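You operate a simulated robot arm through the tools that you are given. There is no shell and no other tool.

Carry out the task below with a simulated robot arm. There is one attempt and no reset: what you move stays moved.

TASK
Unclasp and open the navy suitcase; stand the wash bag on the bench.
Fine: leave the lid up and the cube inside. Set down upright: wash bag.
Where things are to end (x, y in the base frame): wash bag within 0.12 m of [0.02, -0.44].
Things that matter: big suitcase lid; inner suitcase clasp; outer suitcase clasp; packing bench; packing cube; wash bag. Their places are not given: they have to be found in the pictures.

Only the result counts: the job must be done as asked and must still hold three seconds after the hand-in. Knocking over, shifting, dropping, spilling or breaking anything else fails it. Lids that push on must go on centred and level and be pressed home; caps that screw on are set level and turned clockwise until they are tight.

THE ROBOT
A 7-joint arm with a three-finger gripper, fixed in place. Base frame: the origin is on the floor under the middle of its stand, x ahead of it, y to its left, z up. Lengths are in m, angles in degrees, forces in N, time in s.
It reaches about 1.342 m from its shoulder. Its first joint turns from -166.0 to 166.0 degrees. Payload 2.69 kg.
The tool frame sits at the grasp point between the pads (the TCP): z along the fingers, y along the line on which they close. The tips reach 0.03 m beyond it. The gripper opens to 0.128 m; its body begins 0.117 m behind the TCP.
Orientation is told as [roll, pitch, yaw] about the base's x, y, z axes, in that order, counted from this pose: with the fingers straight down and closing along the base's y, the tool's x points along the base's -x, its y along +y and its z along -z.

THE INTERFACE
- The arm moves only by the tool drive_tool. Its argument "moves" is a list of rows, each a list of 7 numbers: the turn, a rotation vector about the tool's x, y, z in degrees, then the shift along the tool's x, y, z in m, then the finger opening in m, from 0 to 0.128. In form: [[wx, wy, wz, dx, dy, dz, jaw], ...]. A call has 1 to 20 rows; each row shifts and turns the commanded pose from where the row before left it, along the tool's axes as they then stand. Rows are played at 5 a second. More than 0.05 m and 8.6 degrees between two rows, or a gripper value outside its range, and nothing of the call is played. Where a pose cannot be reached the arm comes as near as it can. A force on the tool above 90 N (or 10 N above the force at the start of the call, whichever is more), or a blocked arm, ends the call early, and 0.2 s more pass. Each finger travels about 0.127 m/s and halts on what it meets, pressing with about 37 N; the grip force reading is that of the motor and also rises with nothing between the fingers. The clock runs only during rows and for 0.2 s after the last one: add rows that do not move to give the fingers time. The reply holds the time, the measured pose of the TCP, the force on the tool along the base axes, the opening and the grip force, in the units named above and with some noise, with the torque about the TCP (base axes, N m) and any sound that the robot's microphone picked up, and new pictures: "pictures" is both (left out), scene, wrist or none.
- Cameras (640 x 400 px; columns grow to the right, rows downward): "scene" is fixed at [0.0512, 0.5012, 1.2997]; the picture's right is [-0.96, -0.27, 0.00], its down [-0.10, 0.37, -0.92] and it looks along [0.24, -0.89, -0.39] (base axes); focal length 237 px, centre (320, 200). "wrist" rides on the gripper at [0.058, 0.054, -0.131] in the tool frame; the picture's right is [-0.68, 0.74, 0.00], its down [-0.62, -0.57, -0.55] and it looks along [-0.40, -0.37, 0.84] (tool axes); focal length 234 px, centre (320, 200).
- move_column(by): moves the trunk up (or, below 0, down) by that many m; the arm rides with it, the base frame stays. It gives what a move gives, with no picture.
- probe_pixels(camera, pixels): there is no depth. For up to 12 entries [column, row, z] of the newest picture of that camera ("zoom" is the newest enlarged one), the place [x, y] in the base frame at which the ray of that pixel passes the height z, good to about 0.002 m. No time passes.
- zoom(camera, box): a new picture of the part [left, top, right, bottom] of that camera's present view, enlarged. No time passes.
- sign_off(): hands the job in; it is judged then, once.

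Unless the task says otherwise, let go and move clear before handing in.

The tools are called as name(argument=value, ...) on one line, values as JSON. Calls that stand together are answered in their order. drive_tool: Moves the arm, as the interface text tells. Its arguments: {"type":"object","properties":{"moves":{"type":"array"},"pictures":{"type":"string","enum":["both","scene","wrist","none"]}},"required":["moves"]} The other tools are called the same way: move_column (by) moves the trunk up or down; probe_pixels (camera, pixels) gives the place at which the rays of pixels pass given heights; zoom (camera, box) takes an enlarged picture of a part of a camera's view; sign_off () hands the job in.

At the start:

```text
time: 0.0
tool_pos: [0.7432, -0.149, 1.1553]
tcp_rot: [0.0, 0.0, 0.0]
contact_force: [0.1, -0.7, 0.3]
wrist_torque: [0.0, -0.01, -0.03]
gripper_width: 0.128
finger_force: 0.1
trunk travel left (down, up): [-0.15, 0.2]
```

scene: 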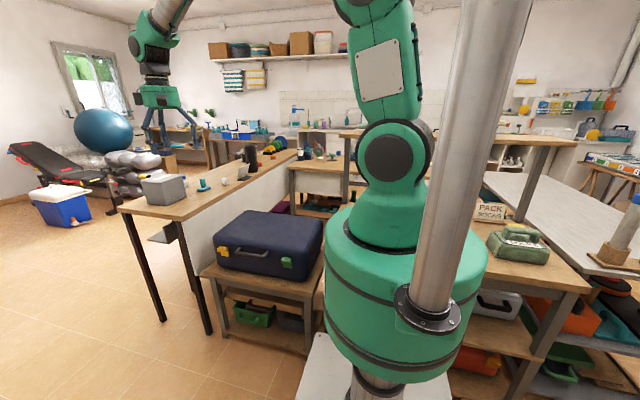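
wrist: 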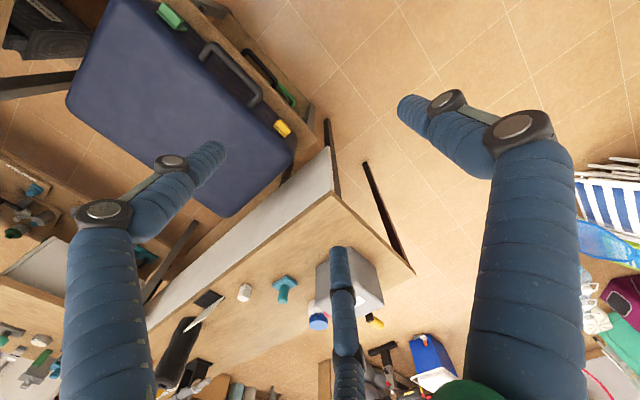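

The scene picture shows the navy suitcase at about (268,245), with a yellow clasp near (222,251) and a green clasp near (287,263). I can't see the wash bag clearly, so I'll zoom in to look for it and the bench.

zoom(camera="scene", box=[190, 190, 350, 340])

zoom(camera="scene", box=[440, 120, 640, 280])

zoom(camera="wrist", box=[0, 0, 340, 220])

zoom(camera="scene", box=[100, 120, 380, 280])

```text
2.67 times, centred on (270, 265) of scene
```

zoom: 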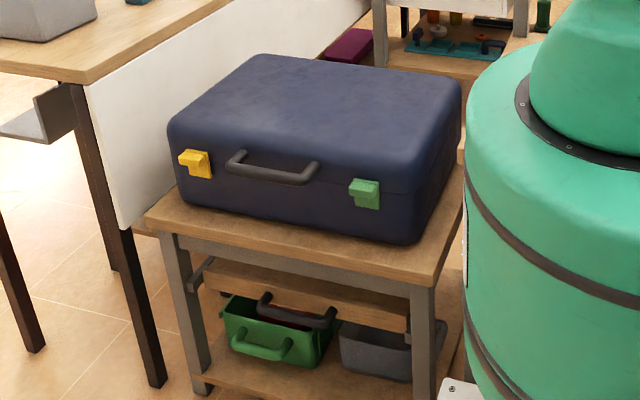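

```text
2.50 times, centred on (540, 200) of scene
```

zoom: 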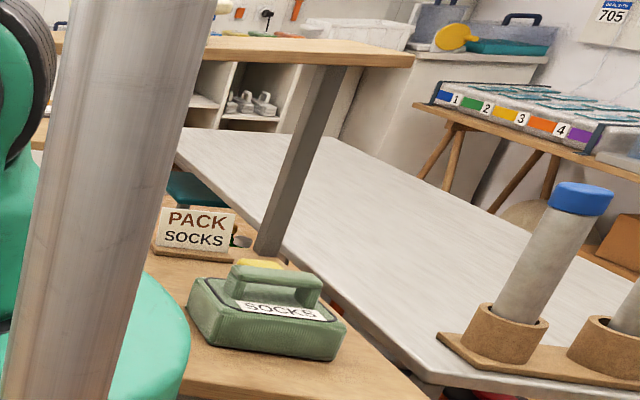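

```text
1.82 times, centred on (170, 110) of wrist
```

zoom: 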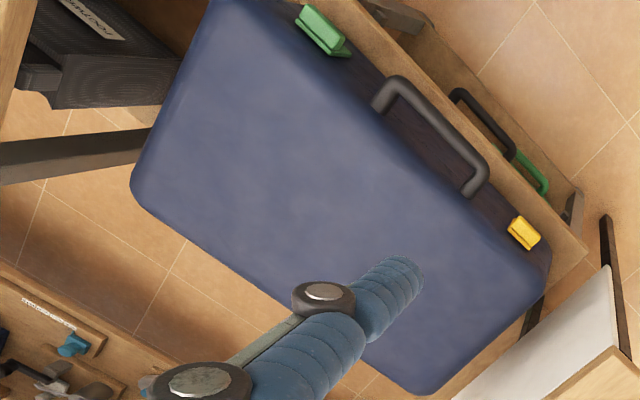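

```text
2.29 times, centred on (240, 200) of scene
```

zoom: 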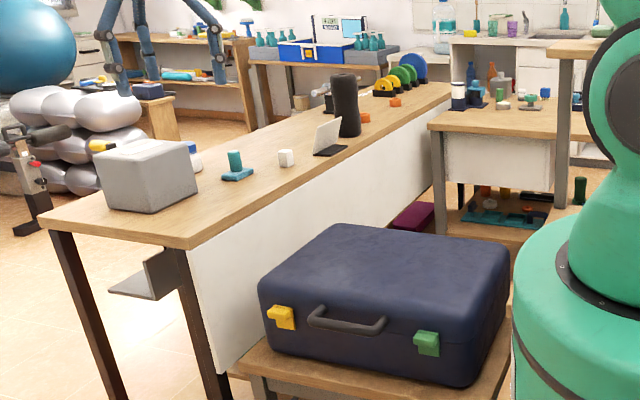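

The green SOCKS bag at scene (518,245) and the navy suitcase are both clear. To get heights, I'll probe the same clasp and corner points in both cameras and triangulate.

probe_pixels(camera="scene", pixels=[[222, 251, 0.5], [222, 251, 0.6], [222, 251, 0.7], [287, 263, 0.5], [287, 263, 0.6], [287, 263, 0.7], [518, 255, 0.5], [518, 255, 0.6], [518, 255, 0.7], [518, 255, 0.8], [206, 271, 0.45], [206, 271, 0.55]])

probe_pixels(camera="wrist", pixels=[[282, 128, 0.5], [282, 128, 0.6], [282, 128, 0.7], [171, 16, 0.5], [171, 16, 0.6], [171, 16, 0.7], [313, 133, 0.4], [313, 133, 0.5], [313, 133, 0.6], [20, 25, 0.5], [20, 25, 0.6], [20, 25, 0.7]])

```text
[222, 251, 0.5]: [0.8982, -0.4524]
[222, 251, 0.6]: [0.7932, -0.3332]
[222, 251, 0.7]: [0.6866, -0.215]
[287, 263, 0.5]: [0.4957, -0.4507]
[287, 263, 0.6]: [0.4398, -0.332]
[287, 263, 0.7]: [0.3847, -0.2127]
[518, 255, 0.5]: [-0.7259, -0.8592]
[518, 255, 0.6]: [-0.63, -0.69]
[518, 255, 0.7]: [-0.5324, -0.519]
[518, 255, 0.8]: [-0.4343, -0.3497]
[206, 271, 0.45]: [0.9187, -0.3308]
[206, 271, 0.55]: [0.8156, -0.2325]
```

```text
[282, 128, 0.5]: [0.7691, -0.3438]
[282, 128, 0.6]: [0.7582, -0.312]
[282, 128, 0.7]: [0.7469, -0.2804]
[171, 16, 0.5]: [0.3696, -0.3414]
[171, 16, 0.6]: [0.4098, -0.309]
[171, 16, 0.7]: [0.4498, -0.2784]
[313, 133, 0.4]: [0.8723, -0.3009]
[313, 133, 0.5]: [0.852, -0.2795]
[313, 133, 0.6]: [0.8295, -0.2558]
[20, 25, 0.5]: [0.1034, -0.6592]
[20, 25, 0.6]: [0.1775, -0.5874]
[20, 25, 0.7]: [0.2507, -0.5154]
```

Triangulating puts the yellow clasp near (0.757,-0.30,0.63) and the green one near (0.422,-0.298,0.63), with the suitcase front facing +y. Next I'll measure the neighbouring table, with its corner at scene (183,221) and wrist (335,195), and the suitcase corners.

probe_pixels(camera="scene", pixels=[[183, 221, 0.6], [183, 221, 0.7], [183, 221, 0.8], [216, 235, 0.7], [216, 235, 0.75], [322, 223, 0.7], [322, 223, 0.75], [247, 211, 0.7], [247, 211, 0.75], [302, 282, 0.5], [215, 265, 0.5], [577, 288, 0.7]])

probe_pixels(camera="wrist", pixels=[[335, 195, 0.6], [335, 195, 0.7], [335, 195, 0.8], [68, 97, 0.7], [225, 213, 0.7], [292, 150, 0.7], [115, 5, 0.7], [68, 97, 0.75], [225, 213, 0.75], [292, 150, 0.75], [210, 45, 0.65], [260, 100, 0.65]])

zoom(camera="wrist", box=[0, 0, 120, 75])

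zoom(camera="wrist", box=[180, 30, 320, 160])

zoom(camera="scene", box=[205, 235, 305, 295])

```text
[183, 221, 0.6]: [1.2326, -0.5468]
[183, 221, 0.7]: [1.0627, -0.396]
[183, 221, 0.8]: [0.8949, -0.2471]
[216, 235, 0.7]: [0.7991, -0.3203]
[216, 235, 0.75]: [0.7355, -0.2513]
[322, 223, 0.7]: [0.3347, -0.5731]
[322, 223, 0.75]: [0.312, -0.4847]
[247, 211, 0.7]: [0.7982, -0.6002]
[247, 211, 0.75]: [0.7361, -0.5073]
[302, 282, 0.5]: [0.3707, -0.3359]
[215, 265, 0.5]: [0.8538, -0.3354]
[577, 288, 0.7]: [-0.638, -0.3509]
```

```text
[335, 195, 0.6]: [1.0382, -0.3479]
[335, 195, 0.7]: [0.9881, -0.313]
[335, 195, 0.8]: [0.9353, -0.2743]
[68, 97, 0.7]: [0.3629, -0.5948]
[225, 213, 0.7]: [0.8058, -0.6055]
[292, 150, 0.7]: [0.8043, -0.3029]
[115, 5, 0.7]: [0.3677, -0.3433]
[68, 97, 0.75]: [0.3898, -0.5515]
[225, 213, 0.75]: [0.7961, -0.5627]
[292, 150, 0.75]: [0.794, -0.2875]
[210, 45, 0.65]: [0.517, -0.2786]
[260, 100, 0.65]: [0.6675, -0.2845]
```

```text
5.33 times, centred on (60, 38) of wrist
```

zoom: 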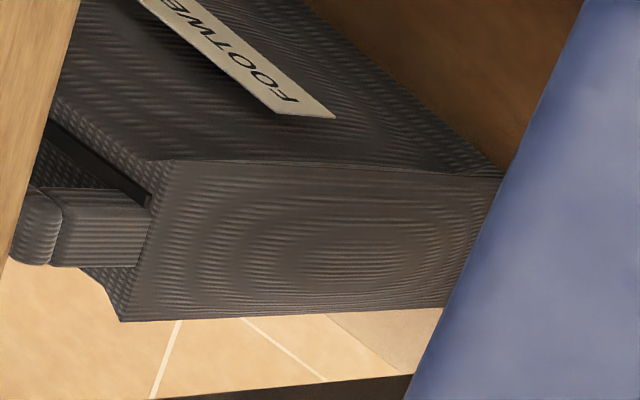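

```text
3.08 times, centred on (250, 95) of wrist
```

zoom: 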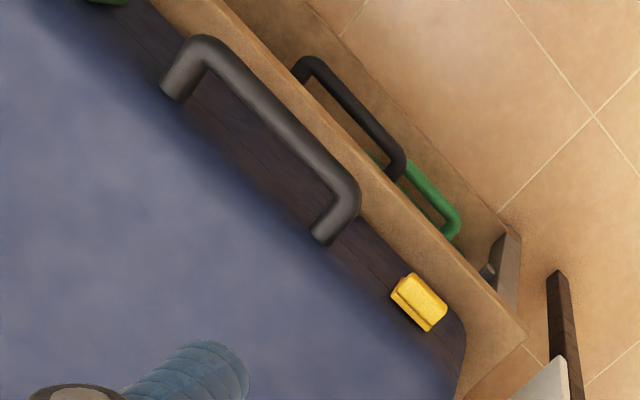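

```text
6.40 times, centred on (255, 265) of scene
```

zoom: 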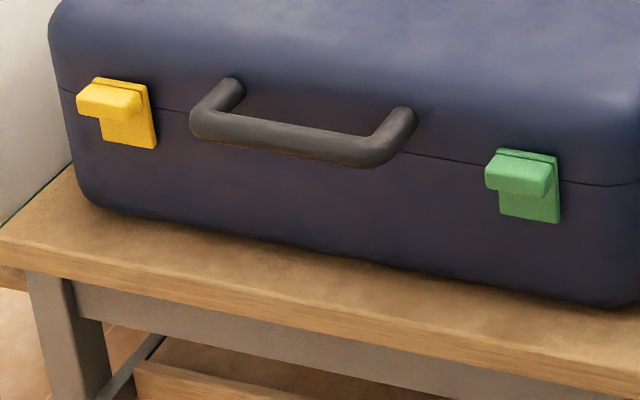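

The suitcase spans x≈0.35–0.82 and y≈-0.61 to -0.30, with its top at z≈0.70 and its seam near 0.63. Each clasp has a tab sticking out of the front. I'll tilt the gripper 45° toward the suitcase front and come down for a closer look.

drive_tool(moves=[[7.5, 0, 0, 0, 0, 0, 0.128], [7.5, 0, 0, 0, 0, 0, 0.128], [7.5, 0, 0, 0, 0, 0, 0.128], [7.5, 0, 0, 0, 0, 0, 0.128], [7.5, 0, 0, 0, 0, 0, 0.128], [7.5, 0, 0, 0, 0, 0, 0.128], [0, 0, 0, 0.013, 0.0304, 0.0276, 0.128], [0, 0, 0, 0.013, 0.0304, 0.0276, 0.128], [0, 0, 0, 0.013, 0.0304, 0.0276, 0.128], [0, 0, 0, 0.013, 0.0304, 0.0276, 0.128], [0, 0, 0, 0.013, 0.0304, 0.0276, 0.128], [0, 0, 0, 0.013, 0.0304, 0.0276, 0.128]], pictures="both")

```text
time: 2.6
tool_pos: [0.6686, -0.1358, 0.911]
tcp_rot: [-45.0, 0.0, 0.0]
contact_force: [0.4, -0.8, -0.1]
wrist_torque: [0.01, 0.01, -0.01]
gripper_width: 0.128
finger_force: 0.0
trunk travel left (down, up): [-0.15, 0.2]
```

scene: 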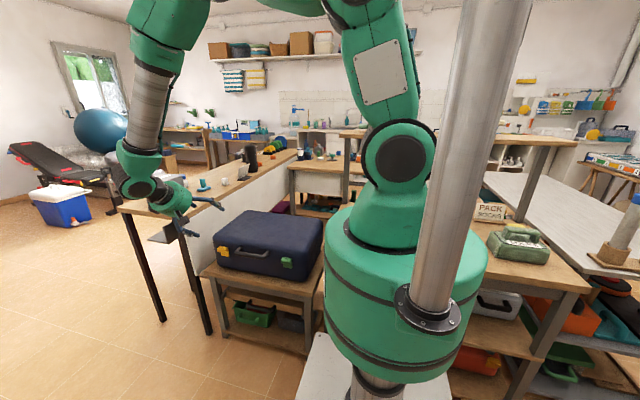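
wrist: 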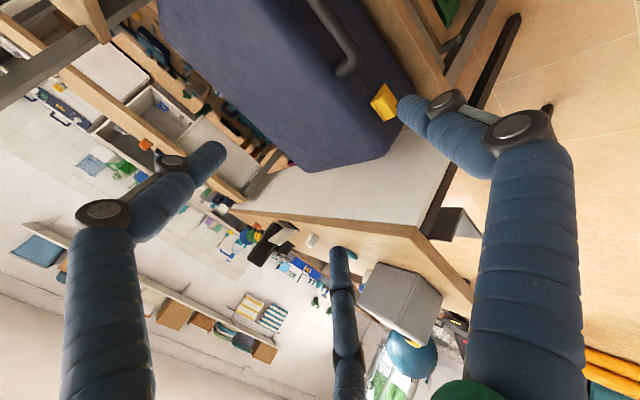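

The yellow clasp shows at wrist (385,102). I'll zoom in there to see how it works.

zoom(camera="wrist", box=[330, 60, 430, 130])

zoom(camera="wrist", box=[0, 0, 220, 140])

```text
5.71 times, centred on (380, 95) of wrist
```

zoom: 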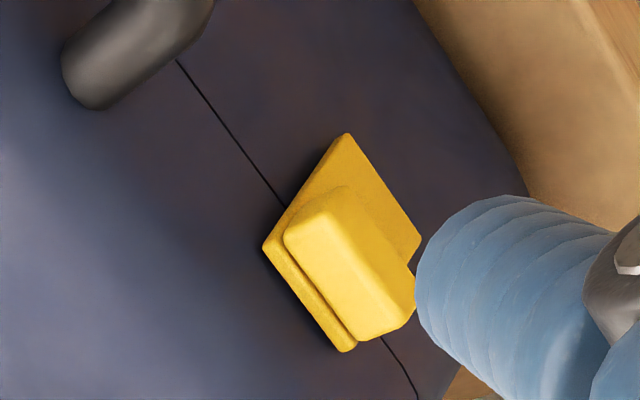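

```text
2.86 times, centred on (110, 70) of wrist
```

zoom: 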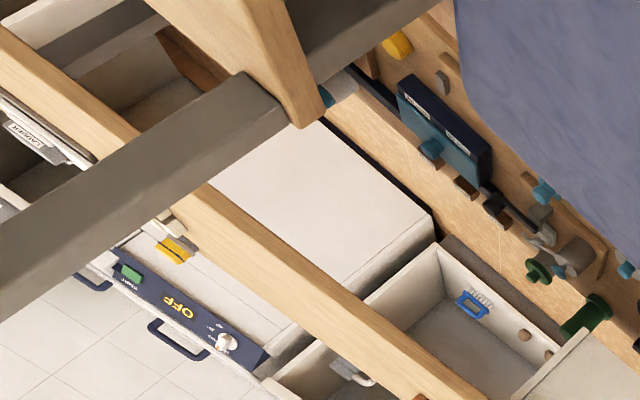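

The clasp is a plate across the seam with a tab near its top edge, so it probably hinges at the bottom and opens when the tab goes outward and down. I'll work out exactly where the tabs are.

probe_pixels(camera="wrist", pixels=[[385.3, 106.4, 0.61], [385.3, 106.4, 0.63], [385.3, 106.4, 0.65], [390, 83.5, 0.6], [390, 83.5, 0.62], [370.4, 104, 0.64], [370.4, 104, 0.66], [372.5, 95.6, 0.63], [372.5, 95.6, 0.65]])

probe_pixels(camera="scene", pixels=[[222, 249.4, 0.61], [222, 249.4, 0.63], [222, 249.4, 0.65], [286, 262.3, 0.61], [286, 262.3, 0.63], [286, 262.3, 0.65], [229.3, 256.8, 0.58], [229.3, 256.8, 0.6], [229.3, 256.8, 0.62]])

```text
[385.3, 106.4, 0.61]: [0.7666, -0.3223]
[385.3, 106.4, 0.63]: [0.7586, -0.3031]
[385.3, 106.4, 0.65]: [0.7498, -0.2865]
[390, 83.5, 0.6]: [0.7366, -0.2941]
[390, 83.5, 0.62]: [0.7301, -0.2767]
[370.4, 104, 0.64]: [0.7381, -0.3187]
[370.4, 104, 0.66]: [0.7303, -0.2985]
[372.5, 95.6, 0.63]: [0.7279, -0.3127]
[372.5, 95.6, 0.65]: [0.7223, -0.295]
```

```text
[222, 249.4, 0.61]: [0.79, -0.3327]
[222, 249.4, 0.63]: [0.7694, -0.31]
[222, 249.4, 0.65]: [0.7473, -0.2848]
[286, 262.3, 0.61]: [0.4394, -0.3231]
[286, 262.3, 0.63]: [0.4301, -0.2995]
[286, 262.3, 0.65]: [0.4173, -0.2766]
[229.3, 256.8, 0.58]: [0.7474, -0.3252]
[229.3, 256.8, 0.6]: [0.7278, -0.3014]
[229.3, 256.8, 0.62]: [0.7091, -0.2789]
```

Triangulation puts the yellow tab at about (0.75,-0.288,0.648), with its plate hanging down to z≈0.595. I'll close the fingers, point them horizontally at the suitcase (-y), and wait just in front of and above the yellow tab.

drive_tool(moves=[[7.5, 0, 0, 0, 0, 0, 0.1], [7.5, 0, 0, 0, 0, 0, 0.06], [7.5, 0, 0, 0, 0, 0, 0.03], [7.5, 0, 0, 0, 0, 0, 0.0], [7.5, 0, 0, 0, 0, 0, 0.0], [7.5, 0, 0, 0, 0, 0, 0.0], [0, 0, 0, -0.0163, 0.0382, 0.0128, 0], [0, 0, 0, -0.0163, 0.0382, 0.0128, 0], [0, 0, 0, -0.0163, 0.0382, 0.0128, 0], [0, 0, 0, -0.0163, 0.0382, 0.0128, 0], [0, 0, 0, -0.0163, 0.0382, 0.0128, 0]], pictures="both")

```text
time: 5.0
tool_pos: [0.7505, -0.2014, 0.7203]
tcp_rot: [-89.9, 0.0, 0.0]
contact_force: [0.4, -0.4, 0.8]
wrist_torque: [0.09, 0.02, -0.04]
gripper_width: 0.0021
finger_force: 30.7
trunk travel left (down, up): [-0.15, 0.2]
```

scene: 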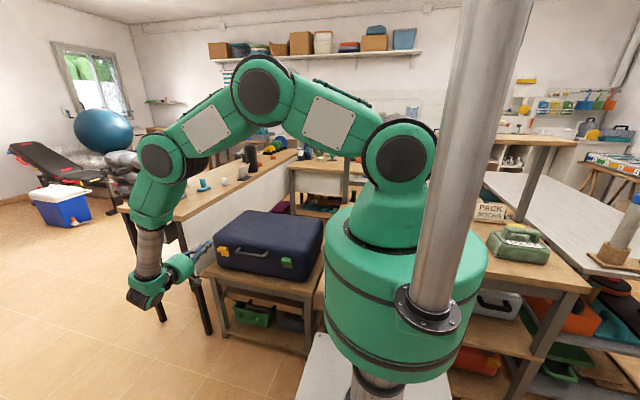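
wrist: 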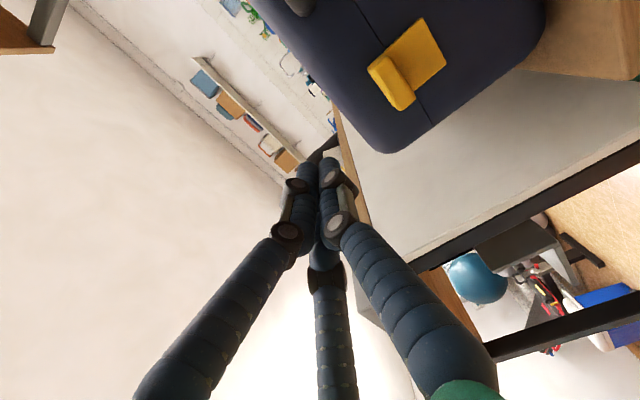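

The arm is at (0.75,-0.20,0.72) with its fingers closed and horizontal, and the clasp is at wrist (408,62). I'll zoom in on the clasp and on the fingertips before touching anything.

zoom(camera="wrist", box=[280, 0, 480, 220])

zoom(camera="scene", box=[120, 210, 320, 310])

probe_pixels(camera="wrist", pixels=[[387, 80, 0.635], [387, 80, 0.645], [387, 80, 0.655], [446, 58, 0.595], [446, 58, 0.605], [410, 107, 0.65], [423, 20, 0.6]])

```text
1.82 times, centred on (380, 110) of wrist
```

zoom: 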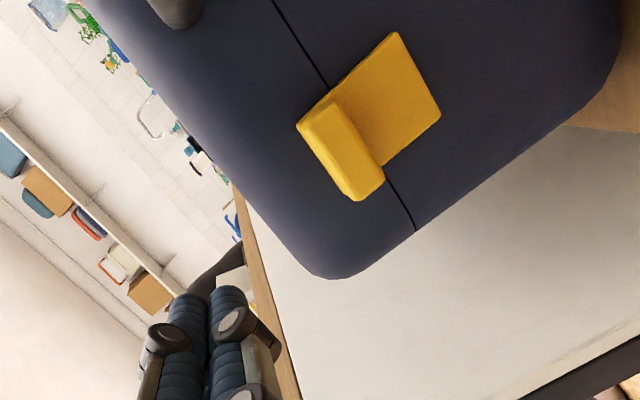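

```text
3.20 times, centred on (220, 260) of scene
```

zoom: 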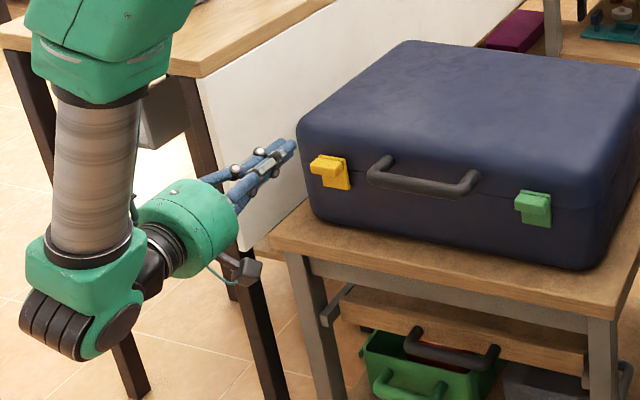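

```text
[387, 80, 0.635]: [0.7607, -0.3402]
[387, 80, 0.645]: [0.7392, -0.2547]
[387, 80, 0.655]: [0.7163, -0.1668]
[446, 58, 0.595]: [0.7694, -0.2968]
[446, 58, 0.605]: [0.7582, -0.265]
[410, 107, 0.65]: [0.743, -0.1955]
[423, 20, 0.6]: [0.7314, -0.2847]
```

The yellow plate is centred at x≈0.75, with its bottom edge near z≈0.592 and its tab near z≈0.645. I'll bring the tips in just above the tab and close to the wall, then start down gently.

drive_tool(moves=[[0, 0, 0, 0, 0, 0.03, 0], [0, 0, 0, 0, 0, 0.03, 0], [0, 0, 0, 0, 0.015, 0, 0], [0, 0, 0, 0, 0.01, 0, 0]], pictures="both")

```text
time: 6.0
tool_pos: [0.7497, -0.261, 0.6935]
tcp_rot: [-89.9, 0.0, 0.0]
contact_force: [0.0, -0.8, -0.1]
wrist_torque: [0.01, -0.04, -0.03]
gripper_width: 0.0022
finger_force: 31.1
trunk travel left (down, up): [-0.15, 0.2]
```

scene: 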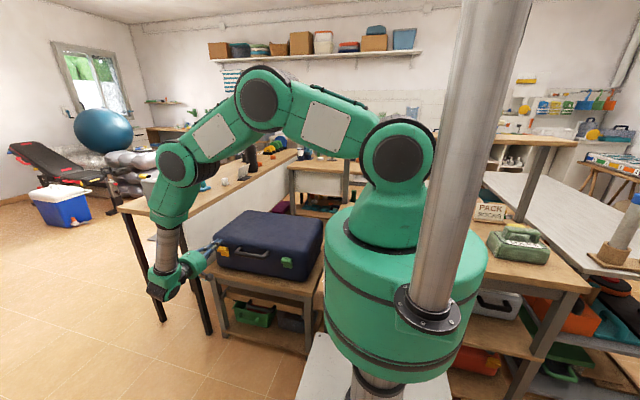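
wrist: 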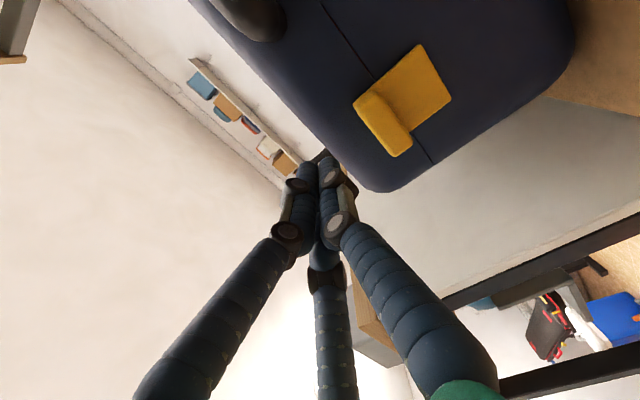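

There's no contact yet; the tips show at wrist (322,155) and the tab at (383,125). I'll keep going down in small steps and watch the force.

drive_tool(moves=[[0, 0, 0, 0, 0.007, 0, 0], [0, 0, 0, 0, 0.007, 0, 0]], pictures="wrist")

drive_tool(moves=[[0, 0, 0, 0, 0.005, 0, 0], [0, 0, 0, 0, 0, 0, 0]], pictures="wrist")

```text
time: 6.6
tool_pos: [0.7493, -0.2611, 0.6804]
tcp_rot: [-90.0, 0.0, 0.0]
contact_force: [-1.2, -0.5, 0.2]
wrist_torque: [0.02, 0.01, 0.01]
gripper_width: 0.0022
finger_force: 31.4
trunk travel left (down, up): [-0.15, 0.2]
```

wrist: 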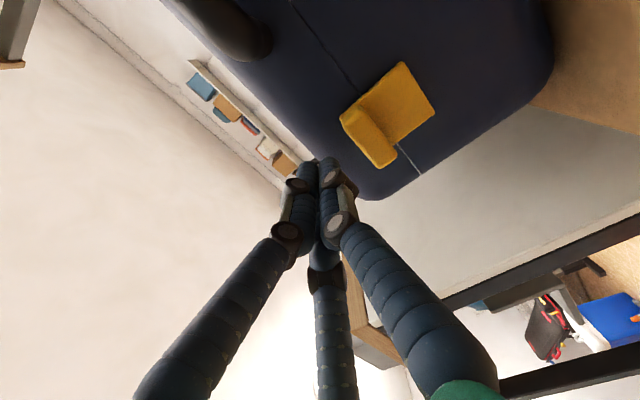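

```text
time: 7.2
tool_pos: [0.7492, -0.2616, 0.6749]
tcp_rot: [-90.1, 0.0, 0.1]
contact_force: [0.2, 0.0, -0.3]
wrist_torque: [-0.02, 0.02, 0.05]
gripper_width: 0.0021
finger_force: 31.4
trunk travel left (down, up): [-0.15, 0.2]
```

wrist: 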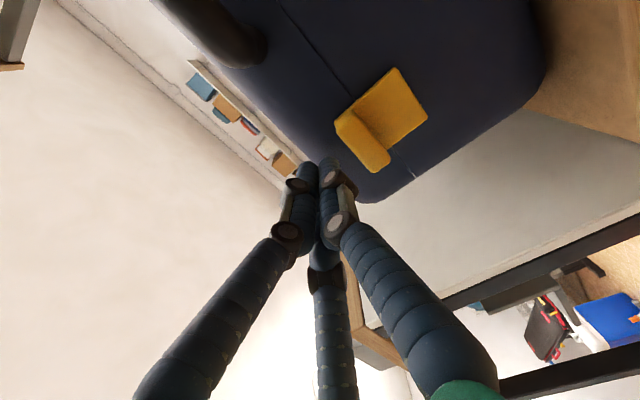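

Still no contact at z=0.675, so I'll go on down in small steps.

drive_tool(moves=[[0, 0, 0, 0, 0.005, 0, 0], [0, 0, 0, 0, 0, 0, 0]], pictures="none")

drive_tool(moves=[[0, 0, 0, 0, 0.005, 0, 0], [0, 0, 0, 0, 0, 0, 0]], pictures="wrist")

```text
time: 7.8
tool_pos: [0.7493, -0.2605, 0.6701]
tcp_rot: [-90.0, 0.0, 0.0]
contact_force: [-0.7, 0.0, 0.2]
wrist_torque: [0.0, 0.0, 0.0]
gripper_width: 0.002
finger_force: 31.3
trunk travel left (down, up): [-0.15, 0.2]
```

```text
time: 8.4
tool_pos: [0.7487, -0.2611, 0.6647]
tcp_rot: [-90.0, 0.0, 0.1]
contact_force: [0.5, 0.1, 0.2]
wrist_torque: [0.0, 0.04, 0.0]
gripper_width: 0.0023
finger_force: 31.5
trunk travel left (down, up): [-0.15, 0.2]
```

wrist: 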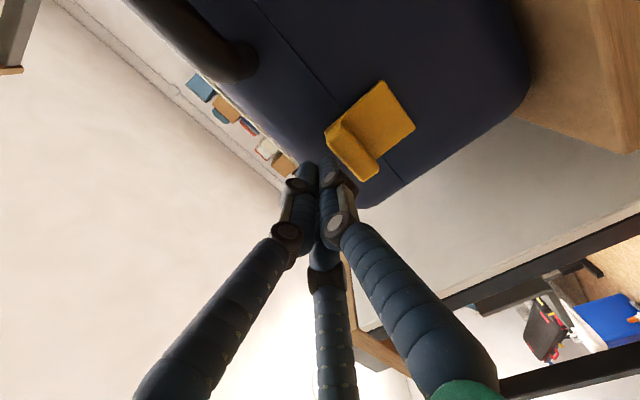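

The tips are now close to the tab's top edge, around wrist (330,150). I'll carry on in 4 mm steps.

drive_tool(moves=[[0, 0, 0, 0, 0.004, 0, 0], [0, 0, 0, 0, 0, 0, 0]], pictures="none")

drive_tool(moves=[[0, 0, 0, 0, 0.004, 0, 0], [0, 0, 0, 0, 0, 0, 0]], pictures="wrist")

```text
time: 9.0
tool_pos: [0.7491, -0.2597, 0.6638]
tcp_rot: [-90.0, -0.1, -0.1]
contact_force: [-4.1, 9.7, 22.2]
wrist_torque: [-0.38, 0.03, -0.25]
gripper_width: 0.0022
finger_force: 31.2
trunk travel left (down, up): [-0.15, 0.2]
```

```text
time: 9.6
tool_pos: [0.75, -0.2591, 0.6624]
tcp_rot: [-90.3, -0.3, 0.0]
contact_force: [-4.3, 29.0, 54.8]
wrist_torque: [-0.89, 0.04, -0.17]
gripper_width: 0.0017
finger_force: 31.4
trunk travel left (down, up): [-0.15, 0.2]
```

wrist: 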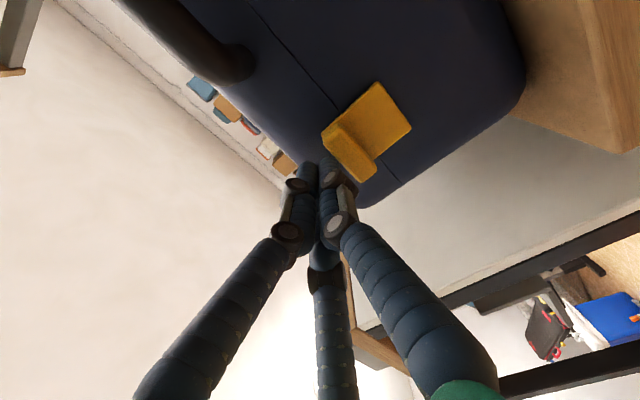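

At z≈0.662 the tips met something solid: 55 N upward and 29 N outward, and the clasp didn't move. They may be pressing on the plate's top rim near the wall, so I'll back off and look at the tab from closer.

drive_tool(moves=[[0, 0, 0, 0, -0.01, 0, 0], [0, 0, 0, 0, -0.01, 0, 0], [0, 0, 0, 0, 0, -0.03, 0], [0, 0, 0, 0, 0, -0.02, 0]], pictures="both")

zoom(camera="wrist", box=[320, 40, 460, 200])

zoom(camera="scene", box=[200, 235, 250, 270])

```text
time: 10.6
tool_pos: [0.7481, -0.2109, 0.6766]
tcp_rot: [-90.0, -0.1, 0.1]
contact_force: [0.2, 0.0, -0.3]
wrist_torque: [-0.01, 0.0, 0.02]
gripper_width: 0.0022
finger_force: 31.2
trunk travel left (down, up): [-0.15, 0.2]
```

scene: 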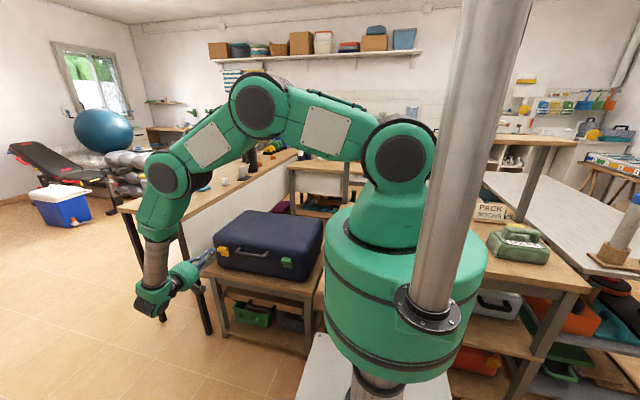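
wrist: 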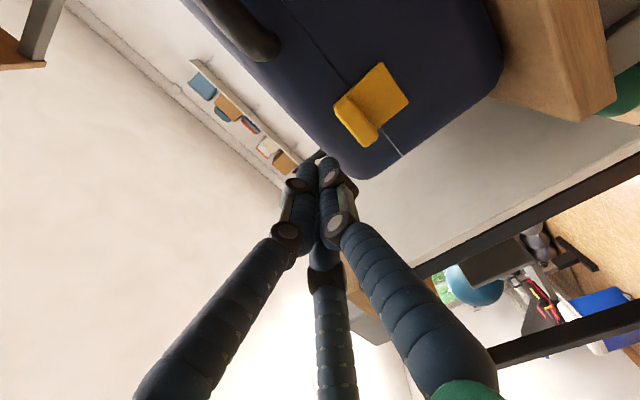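

```text
2.50 times, centred on (390, 120) of wrist
```

zoom: 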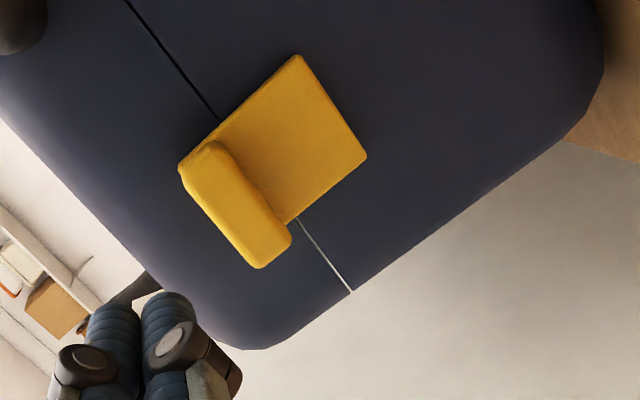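

```text
11.43 times, centred on (225, 252) of scene
```

zoom: 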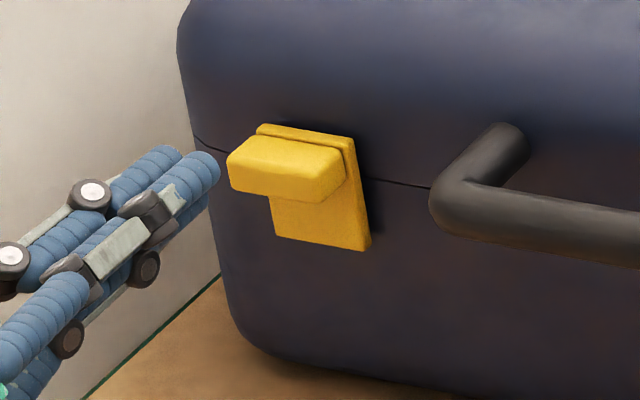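

The zoom shows an L-shaped clasp: a plate with a thin rim on top and the tab sticking out below it, and the rounded tips were catching the rim. I'll stand off a bit more and press down on the tab itself.

drive_tool(moves=[[0, 0, 0, 0, 0, 0.02, 0], [0, 0, 0, 0, 0, 0.02, 0], [0, 0, 0, 0, 0.005, 0, 0], [0, 0, 0, 0, 0.005, 0, 0], [0, 0, 0, 0, 0.003, 0, 0], [0, 0, 0, 0, 0, 0, 0]], pictures="none")

drive_tool(moves=[[0, 0, 0, 0, 0.004, 0, 0], [0, 0, 0, 0, 0, 0, 0]], pictures="wrist")

```text
time: 12.0
tool_pos: [0.748, -0.2504, 0.6645]
tcp_rot: [-89.9, -0.1, 0.0]
contact_force: [0.3, 0.7, -0.5]
wrist_torque: [-0.02, -0.05, 0.0]
gripper_width: 0.002
finger_force: 31.0
trunk travel left (down, up): [-0.15, 0.2]
```

```text
time: 12.6
tool_pos: [0.7478, -0.2498, 0.6607]
tcp_rot: [-90.1, -0.1, 0.0]
contact_force: [-0.1, 0.4, 0.1]
wrist_torque: [0.01, -0.01, -0.02]
gripper_width: 0.002
finger_force: 31.4
trunk travel left (down, up): [-0.15, 0.2]
```

wrist: 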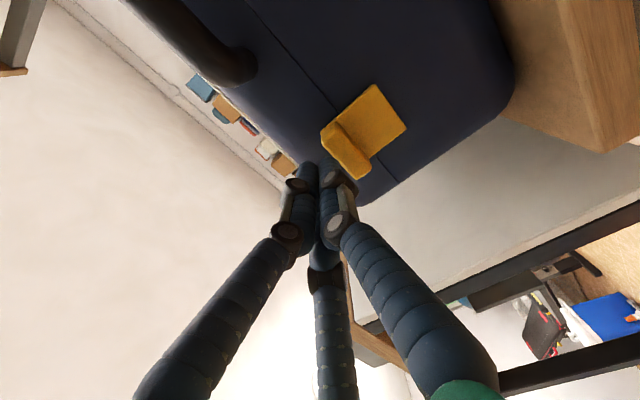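

At this standoff there's still no contact at z=0.661, so it did hit the rim before. I'll keep pressing down.

drive_tool(moves=[[0, 0, 0, 0, 0.004, 0, 0], [0, 0, 0, 0, 0, 0, 0]], pictures="none")

drive_tool(moves=[[0, 0, 0, 0, 0.004, 0, 0], [0, 0, 0, 0, 0, 0, 0]], pictures="wrist")

```text
time: 13.2
tool_pos: [0.7491, -0.2495, 0.6561]
tcp_rot: [-89.9, 0.0, 0.1]
contact_force: [-0.6, 0.1, -0.4]
wrist_torque: [0.0, -0.02, 0.01]
gripper_width: 0.0021
finger_force: 31.4
trunk travel left (down, up): [-0.15, 0.2]
```

```text
time: 13.8
tool_pos: [0.7481, -0.2516, 0.6513]
tcp_rot: [-89.9, 0.0, 0.0]
contact_force: [0.1, -0.1, 0.0]
wrist_torque: [-0.02, 0.0, -0.01]
gripper_width: 0.0017
finger_force: 31.5
trunk travel left (down, up): [-0.15, 0.2]
```

wrist: 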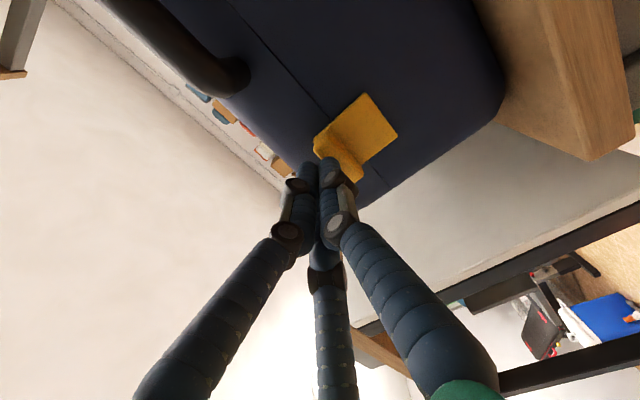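

Still no contact, so the tab must stick out less than I estimated. I'll zoom on both cameras and re-measure the tab and fingertips.

zoom(camera="wrist", box=[270, 80, 420, 200])

zoom(camera="scene", box=[200, 235, 250, 270])

```text
3.33 times, centred on (345, 140) of wrist
```

zoom: 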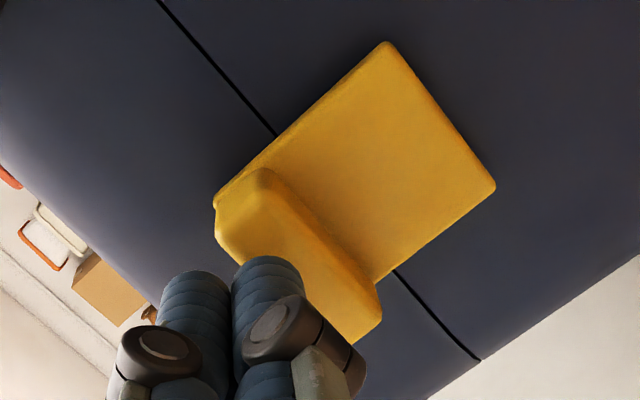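

```text
11.43 times, centred on (225, 252) of scene
```

zoom: 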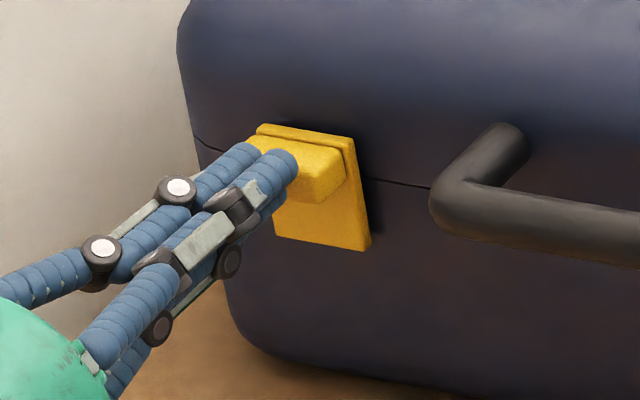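

The fingers are sitting right in front of the tab's outer face, so that face is near y≈-0.285. I'll go up, reach in to tip y≈-0.302, and press down squarely on the tab's top.

drive_tool(moves=[[0, 0, 0, 0, -0.015, 0, 0], [0, 0, 0, 0, -0.015, 0, 0], [0, 0, 0, 0, 0, 0.012, 0], [0, 0, 0, 0, 0, 0.01, 0], [0, 0, 0, 0, 0, 0, 0]], pictures="none")

drive_tool(moves=[[0, 0, 0, 0, 0.006, 0, 0], [0, 0, 0, 0, 0.004, 0, 0], [0, 0, 0, 0, 0, 0, 0]], pictures="wrist")

zoom(camera="scene", box=[200, 235, 250, 270])

```text
time: 15.0
tool_pos: [0.748, -0.2727, 0.6819]
tcp_rot: [-90.0, 0.0, 0.0]
contact_force: [0.1, -0.2, 0.1]
wrist_torque: [-0.02, -0.02, 0.01]
gripper_width: 0.0021
finger_force: 31.0
trunk travel left (down, up): [-0.15, 0.2]
```

```text
time: 15.8
tool_pos: [0.7491, -0.2738, 0.6709]
tcp_rot: [-89.9, 0.0, 0.1]
contact_force: [0.0, 1.2, -0.2]
wrist_torque: [-0.02, 0.04, -0.01]
gripper_width: 0.002
finger_force: 31.1
trunk travel left (down, up): [-0.15, 0.2]
```

wrist: 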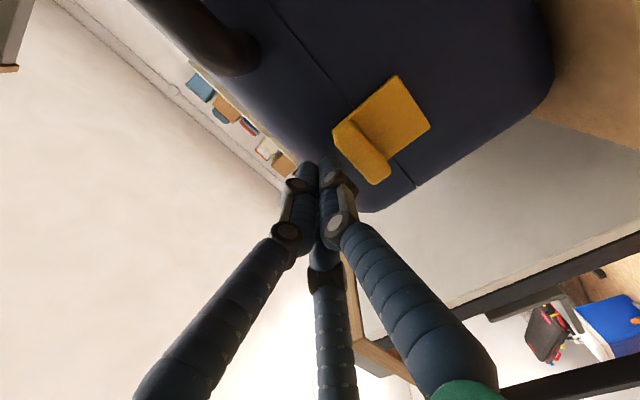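

```text
11.43 times, centred on (225, 252) of scene
```

zoom: 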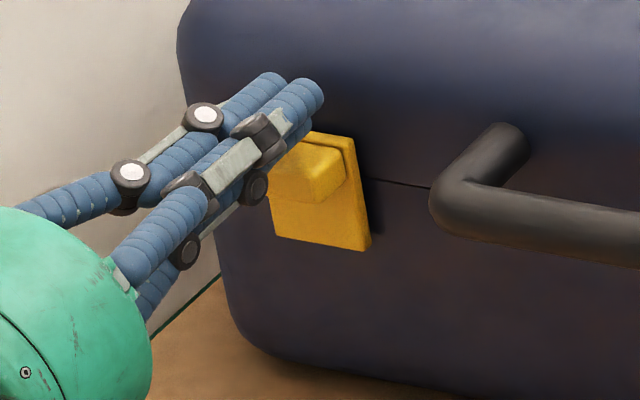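

The fingers are now above the tab with the tips near the lid wall. I'll press down in small steps.

drive_tool(moves=[[0, 0, 0, 0, 0.005, 0, 0], [0, 0, 0, 0, 0.004, 0, 0], [0, 0, 0, 0, 0, 0, 0]], pictures="none")

drive_tool(moves=[[0, 0, 0, 0, 0.003, 0, 0], [0, 0, 0, 0, 0, 0, 0]], pictures="none")

```text
time: 16.6
tool_pos: [0.7481, -0.2723, 0.6636]
tcp_rot: [-90.1, -0.1, 0.0]
contact_force: [-1.4, 3.2, 11.3]
wrist_torque: [-0.09, 0.08, -0.11]
gripper_width: 0.0022
finger_force: 31.5
trunk travel left (down, up): [-0.15, 0.2]
```

```text
time: 17.2
tool_pos: [0.7501, -0.272, 0.6639]
tcp_rot: [-90.2, -0.2, 0.1]
contact_force: [-8.8, 14.6, 36.7]
wrist_torque: [-0.44, 0.12, -0.43]
gripper_width: 0.0021
finger_force: 31.3
trunk travel left (down, up): [-0.15, 0.2]
```

Contact at z≈0.664 with 37 N and nothing has moved yet. I'll add a little more downward force, staying below the limit.

drive_tool(moves=[[0, 0, 0, 0, 0.003, 0, 0], [0, 0, 0, 0, 0, 0, 0]], pictures="none")

drive_tool(moves=[[0, 0, 0, 0, 0.002, 0, 0], [0, 0, 0, 0, 0, 0, 0]], pictures="wrist")

zoom(camera="scene", box=[200, 235, 250, 270])

```text
time: 17.8
tool_pos: [0.7496, -0.2719, 0.6624]
tcp_rot: [-90.4, -0.3, 0.0]
contact_force: [-7.6, 22.5, 60.5]
wrist_torque: [-0.85, 0.12, -0.28]
gripper_width: 0.0023
finger_force: 31.8
trunk travel left (down, up): [-0.15, 0.2]
```

```text
time: 18.4
tool_pos: [0.7491, -0.2719, 0.661]
tcp_rot: [-90.6, -0.4, -0.1]
contact_force: [2.3, 27.4, 76.4]
wrist_torque: [-1.21, -0.01, 0.09]
gripper_width: 0.0017
finger_force: 31.2
trunk travel left (down, up): [-0.15, 0.2]
```

wrist: 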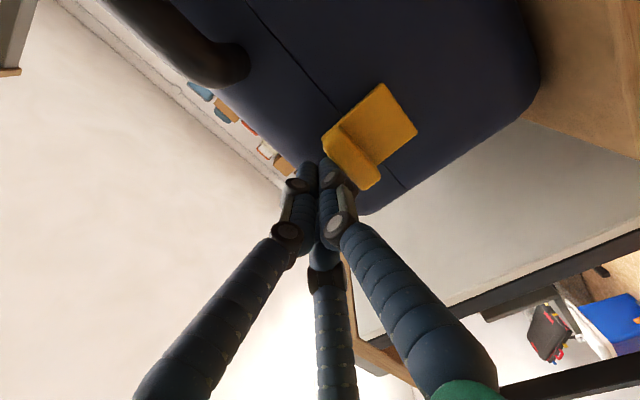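

```text
11.43 times, centred on (225, 252) of scene
```

zoom: 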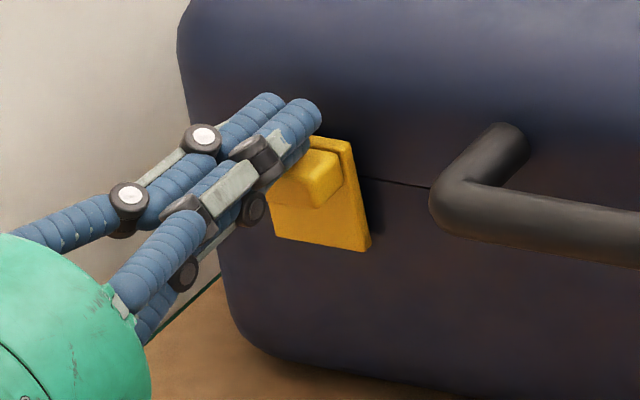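

With 76 N pressed down on the tab, the clasp hasn't opened. I'll back off and try the other direction, lifting from under the tab.

drive_tool(moves=[[0, 0, 0, 0, -0.01, 0, 0], [0, 0, 0, 0, -0.01, 0, 0], [0, 0, 0, 0, 0, -0.04, 0], [0, 0, 0, 0, 0.04, 0, 0], [0, 0, 0, 0, 0.036, 0, 0]], pictures="both")

zoom(camera="scene", box=[200, 235, 250, 270])

zoom(camera="wrist", box=[260, 40, 420, 200])

```text
time: 19.6
tool_pos: [0.7489, -0.2341, 0.5978]
tcp_rot: [-90.0, -0.1, 0.0]
contact_force: [0.4, -0.5, 0.0]
wrist_torque: [0.07, 0.01, -0.01]
gripper_width: 0.002
finger_force: 30.9
trunk travel left (down, up): [-0.15, 0.2]
```

scene: 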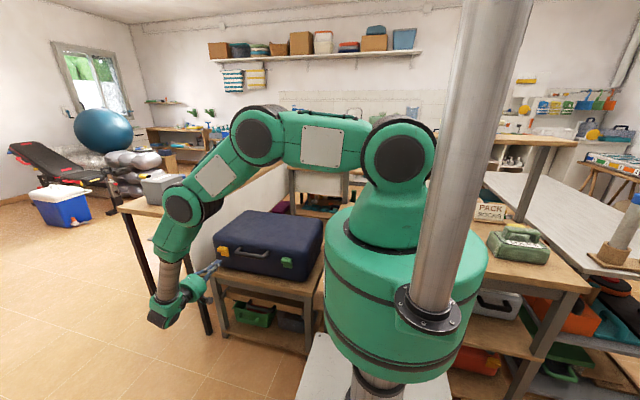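
wrist: 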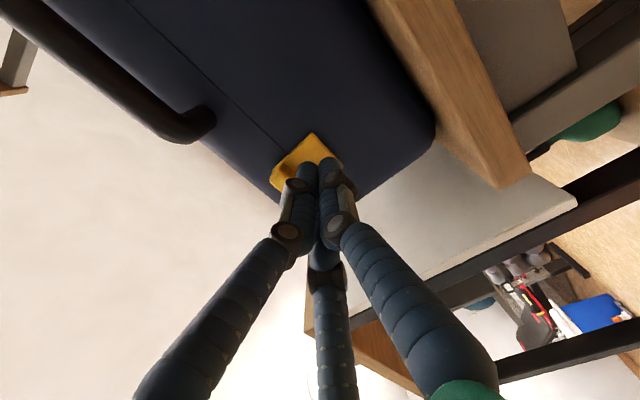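

```text
11.43 times, centred on (225, 252) of scene
```

zoom: 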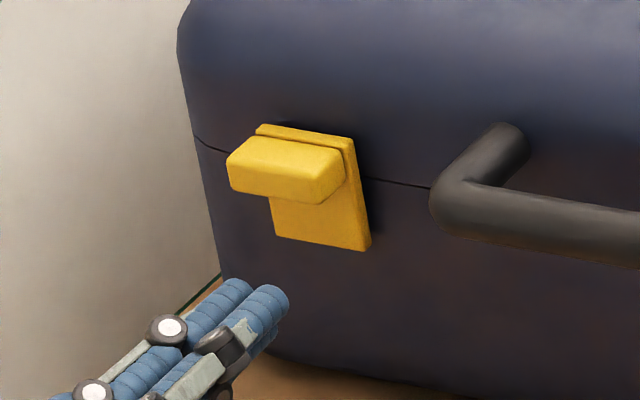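

```text
2.50 times, centred on (340, 120) of wrist
```

zoom: 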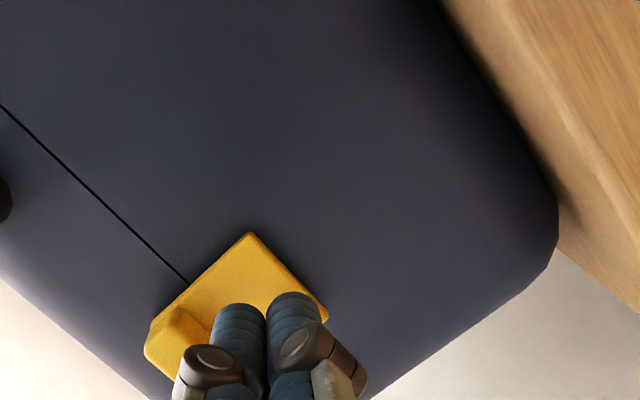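

The clasp looks unchanged. I'll slide the tips in under the tab and lift gently.

drive_tool(moves=[[0, 0, 0, 0, 0, 0.02, 0], [0, 0, 0, 0, 0, 0.01, 0], [0, 0, 0, 0, -0.01, 0, 0], [0, 0, 0, 0, 0, 0, 0]], pictures="none")

drive_tool(moves=[[0, 0, 0, 0, -0.006, 0, 0], [0, 0, 0, 0, 0, 0, 0]], pictures="none")

drive_tool(moves=[[0, 0, 0, 0, -0.005, 0, 0], [0, 0, 0, 0, 0, 0, 0]], pictures="wrist")

```text
time: 20.6
tool_pos: [0.7483, -0.2628, 0.6081]
tcp_rot: [-90.0, -0.1, 0.0]
contact_force: [0.1, 0.6, 0.3]
wrist_torque: [-0.04, -0.03, 0.0]
gripper_width: 0.0026
finger_force: 31.6
trunk travel left (down, up): [-0.15, 0.2]
```

```text
time: 21.2
tool_pos: [0.7483, -0.262, 0.6152]
tcp_rot: [-90.0, 0.1, 0.0]
contact_force: [-0.1, 0.4, -0.2]
wrist_torque: [-0.01, 0.0, 0.01]
gripper_width: 0.0018
finger_force: 31.5
trunk travel left (down, up): [-0.15, 0.2]
```

```text
time: 21.8
tool_pos: [0.7472, -0.262, 0.6187]
tcp_rot: [-89.9, 0.1, 0.0]
contact_force: [0.3, -0.6, -17.3]
wrist_torque: [0.44, 0.01, 0.32]
gripper_width: 0.0022
finger_force: 31.0
trunk travel left (down, up): [-0.15, 0.2]
```

wrist: 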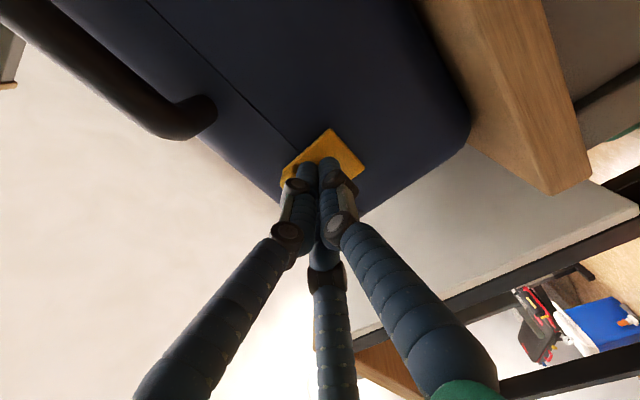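

Contact under the tab at z≈0.619, with 17 N. I'll lift a bit further in small steps.

drive_tool(moves=[[0, 0, 0, 0, -0.003, 0, 0], [0, 0, 0, 0, 0, 0, 0]], pictures="none")

drive_tool(moves=[[0, 0, 0, 0, -0.003, 0, 0], [0, 0, 0, 0, 0, 0, 0]], pictures="wrist")

zoom(camera="scene", box=[200, 235, 250, 270])

```text
time: 22.4
tool_pos: [0.747, -0.2645, 0.6215]
tcp_rot: [-90.0, 0.1, 0.0]
contact_force: [-5.6, -7.8, -20.6]
wrist_torque: [0.57, -0.13, -0.1]
gripper_width: 0.0022
finger_force: 31.4
trunk travel left (down, up): [-0.15, 0.2]
```

```text
time: 23.0
tool_pos: [0.748, -0.2621, 0.6246]
tcp_rot: [-90.0, 0.0, -0.1]
contact_force: [-5.1, -5.8, -19.7]
wrist_torque: [0.56, -0.04, -0.2]
gripper_width: 0.0022
finger_force: 31.4
trunk travel left (down, up): [-0.15, 0.2]
```

wrist: 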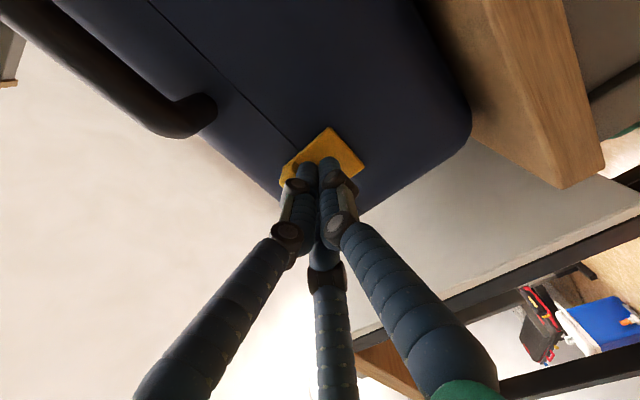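

```text
11.43 times, centred on (225, 252) of scene
```

zoom: 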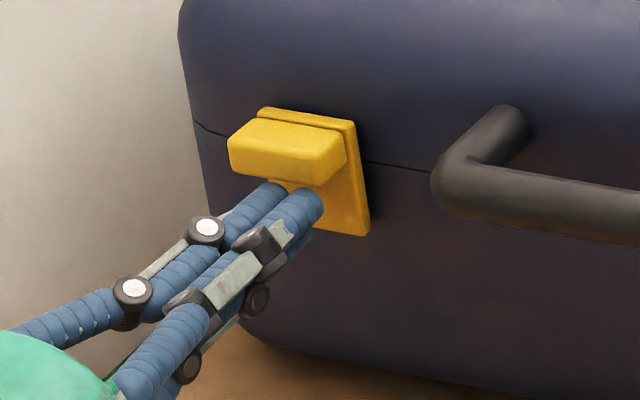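

That lifted the whole suitcase front about 6 mm, since the handle and seam moved too, so the clasp doesn't flip up and I'll lower it at once. During the press, friction against the fingers probably stopped the tab swinging outward, so next I'll press down while dragging outward.

drive_tool(moves=[[0, 0, 0, 0, 0.003, 0, 0], [0, 0, 0, 0, 0.003, 0, 0], [0, 0, 0, 0, 0.003, 0, 0], [0, 0, 0, 0, 0.006, 0, 0], [0, 0, 0, 0, 0, 0, 0]], pictures="wrist")

zoom(camera="scene", box=[200, 235, 250, 270])

```text
time: 24.2
tool_pos: [0.7479, -0.2633, 0.6114]
tcp_rot: [-90.0, 0.0, 0.1]
contact_force: [0.1, 0.1, -0.1]
wrist_torque: [-0.03, -0.01, -0.01]
gripper_width: 0.0022
finger_force: 31.7
trunk travel left (down, up): [-0.15, 0.2]
```

wrist: 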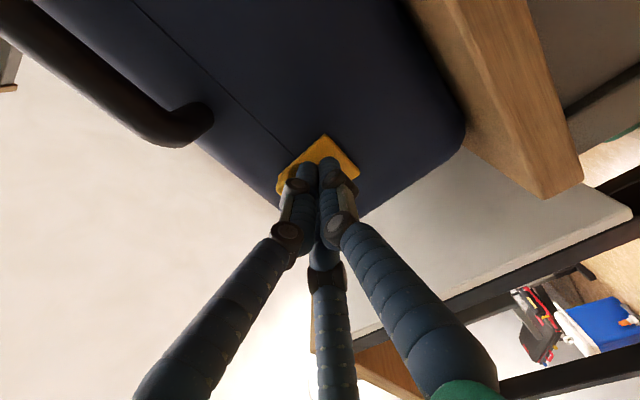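

```text
11.43 times, centred on (225, 252) of scene
```

zoom: 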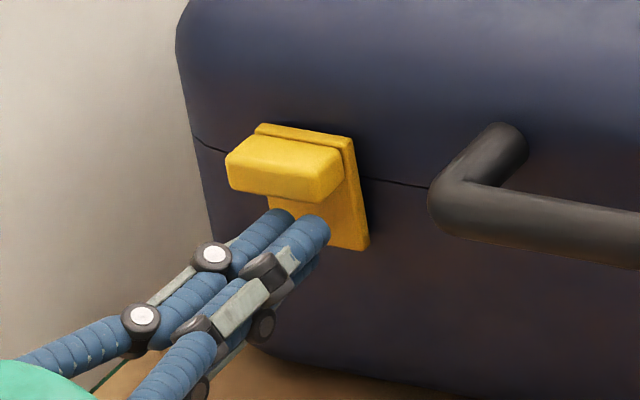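

The suitcase is back down flat. Now I'll come in above the tab, press down with about 40 N, and drag outward along the arc a bottom hinge would give.

drive_tool(moves=[[0, 0, 0, 0, 0, -0.045, 0], [0, 0, 0, 0, -0.04, 0, 0], [0, 0, 0, 0, -0.032, 0, 0], [0, 0, 0, 0, 0, 0.045, 0], [0, 0, 0, 0, 0, 0.008, 0], [0, 0, 0, 0, 0.01, 0, 0], [0, 0, 0, 0, 0.008, 0, 0], [0, 0, 0, 0, 0, 0, 0]], pictures="none")

```text
time: 26.0
tool_pos: [0.7472, -0.2715, 0.6659]
tcp_rot: [-90.1, 0.0, -0.1]
contact_force: [-0.7, -0.6, -0.4]
wrist_torque: [-0.01, 0.01, -0.02]
gripper_width: 0.0022
finger_force: 31.9
trunk travel left (down, up): [-0.15, 0.2]
```

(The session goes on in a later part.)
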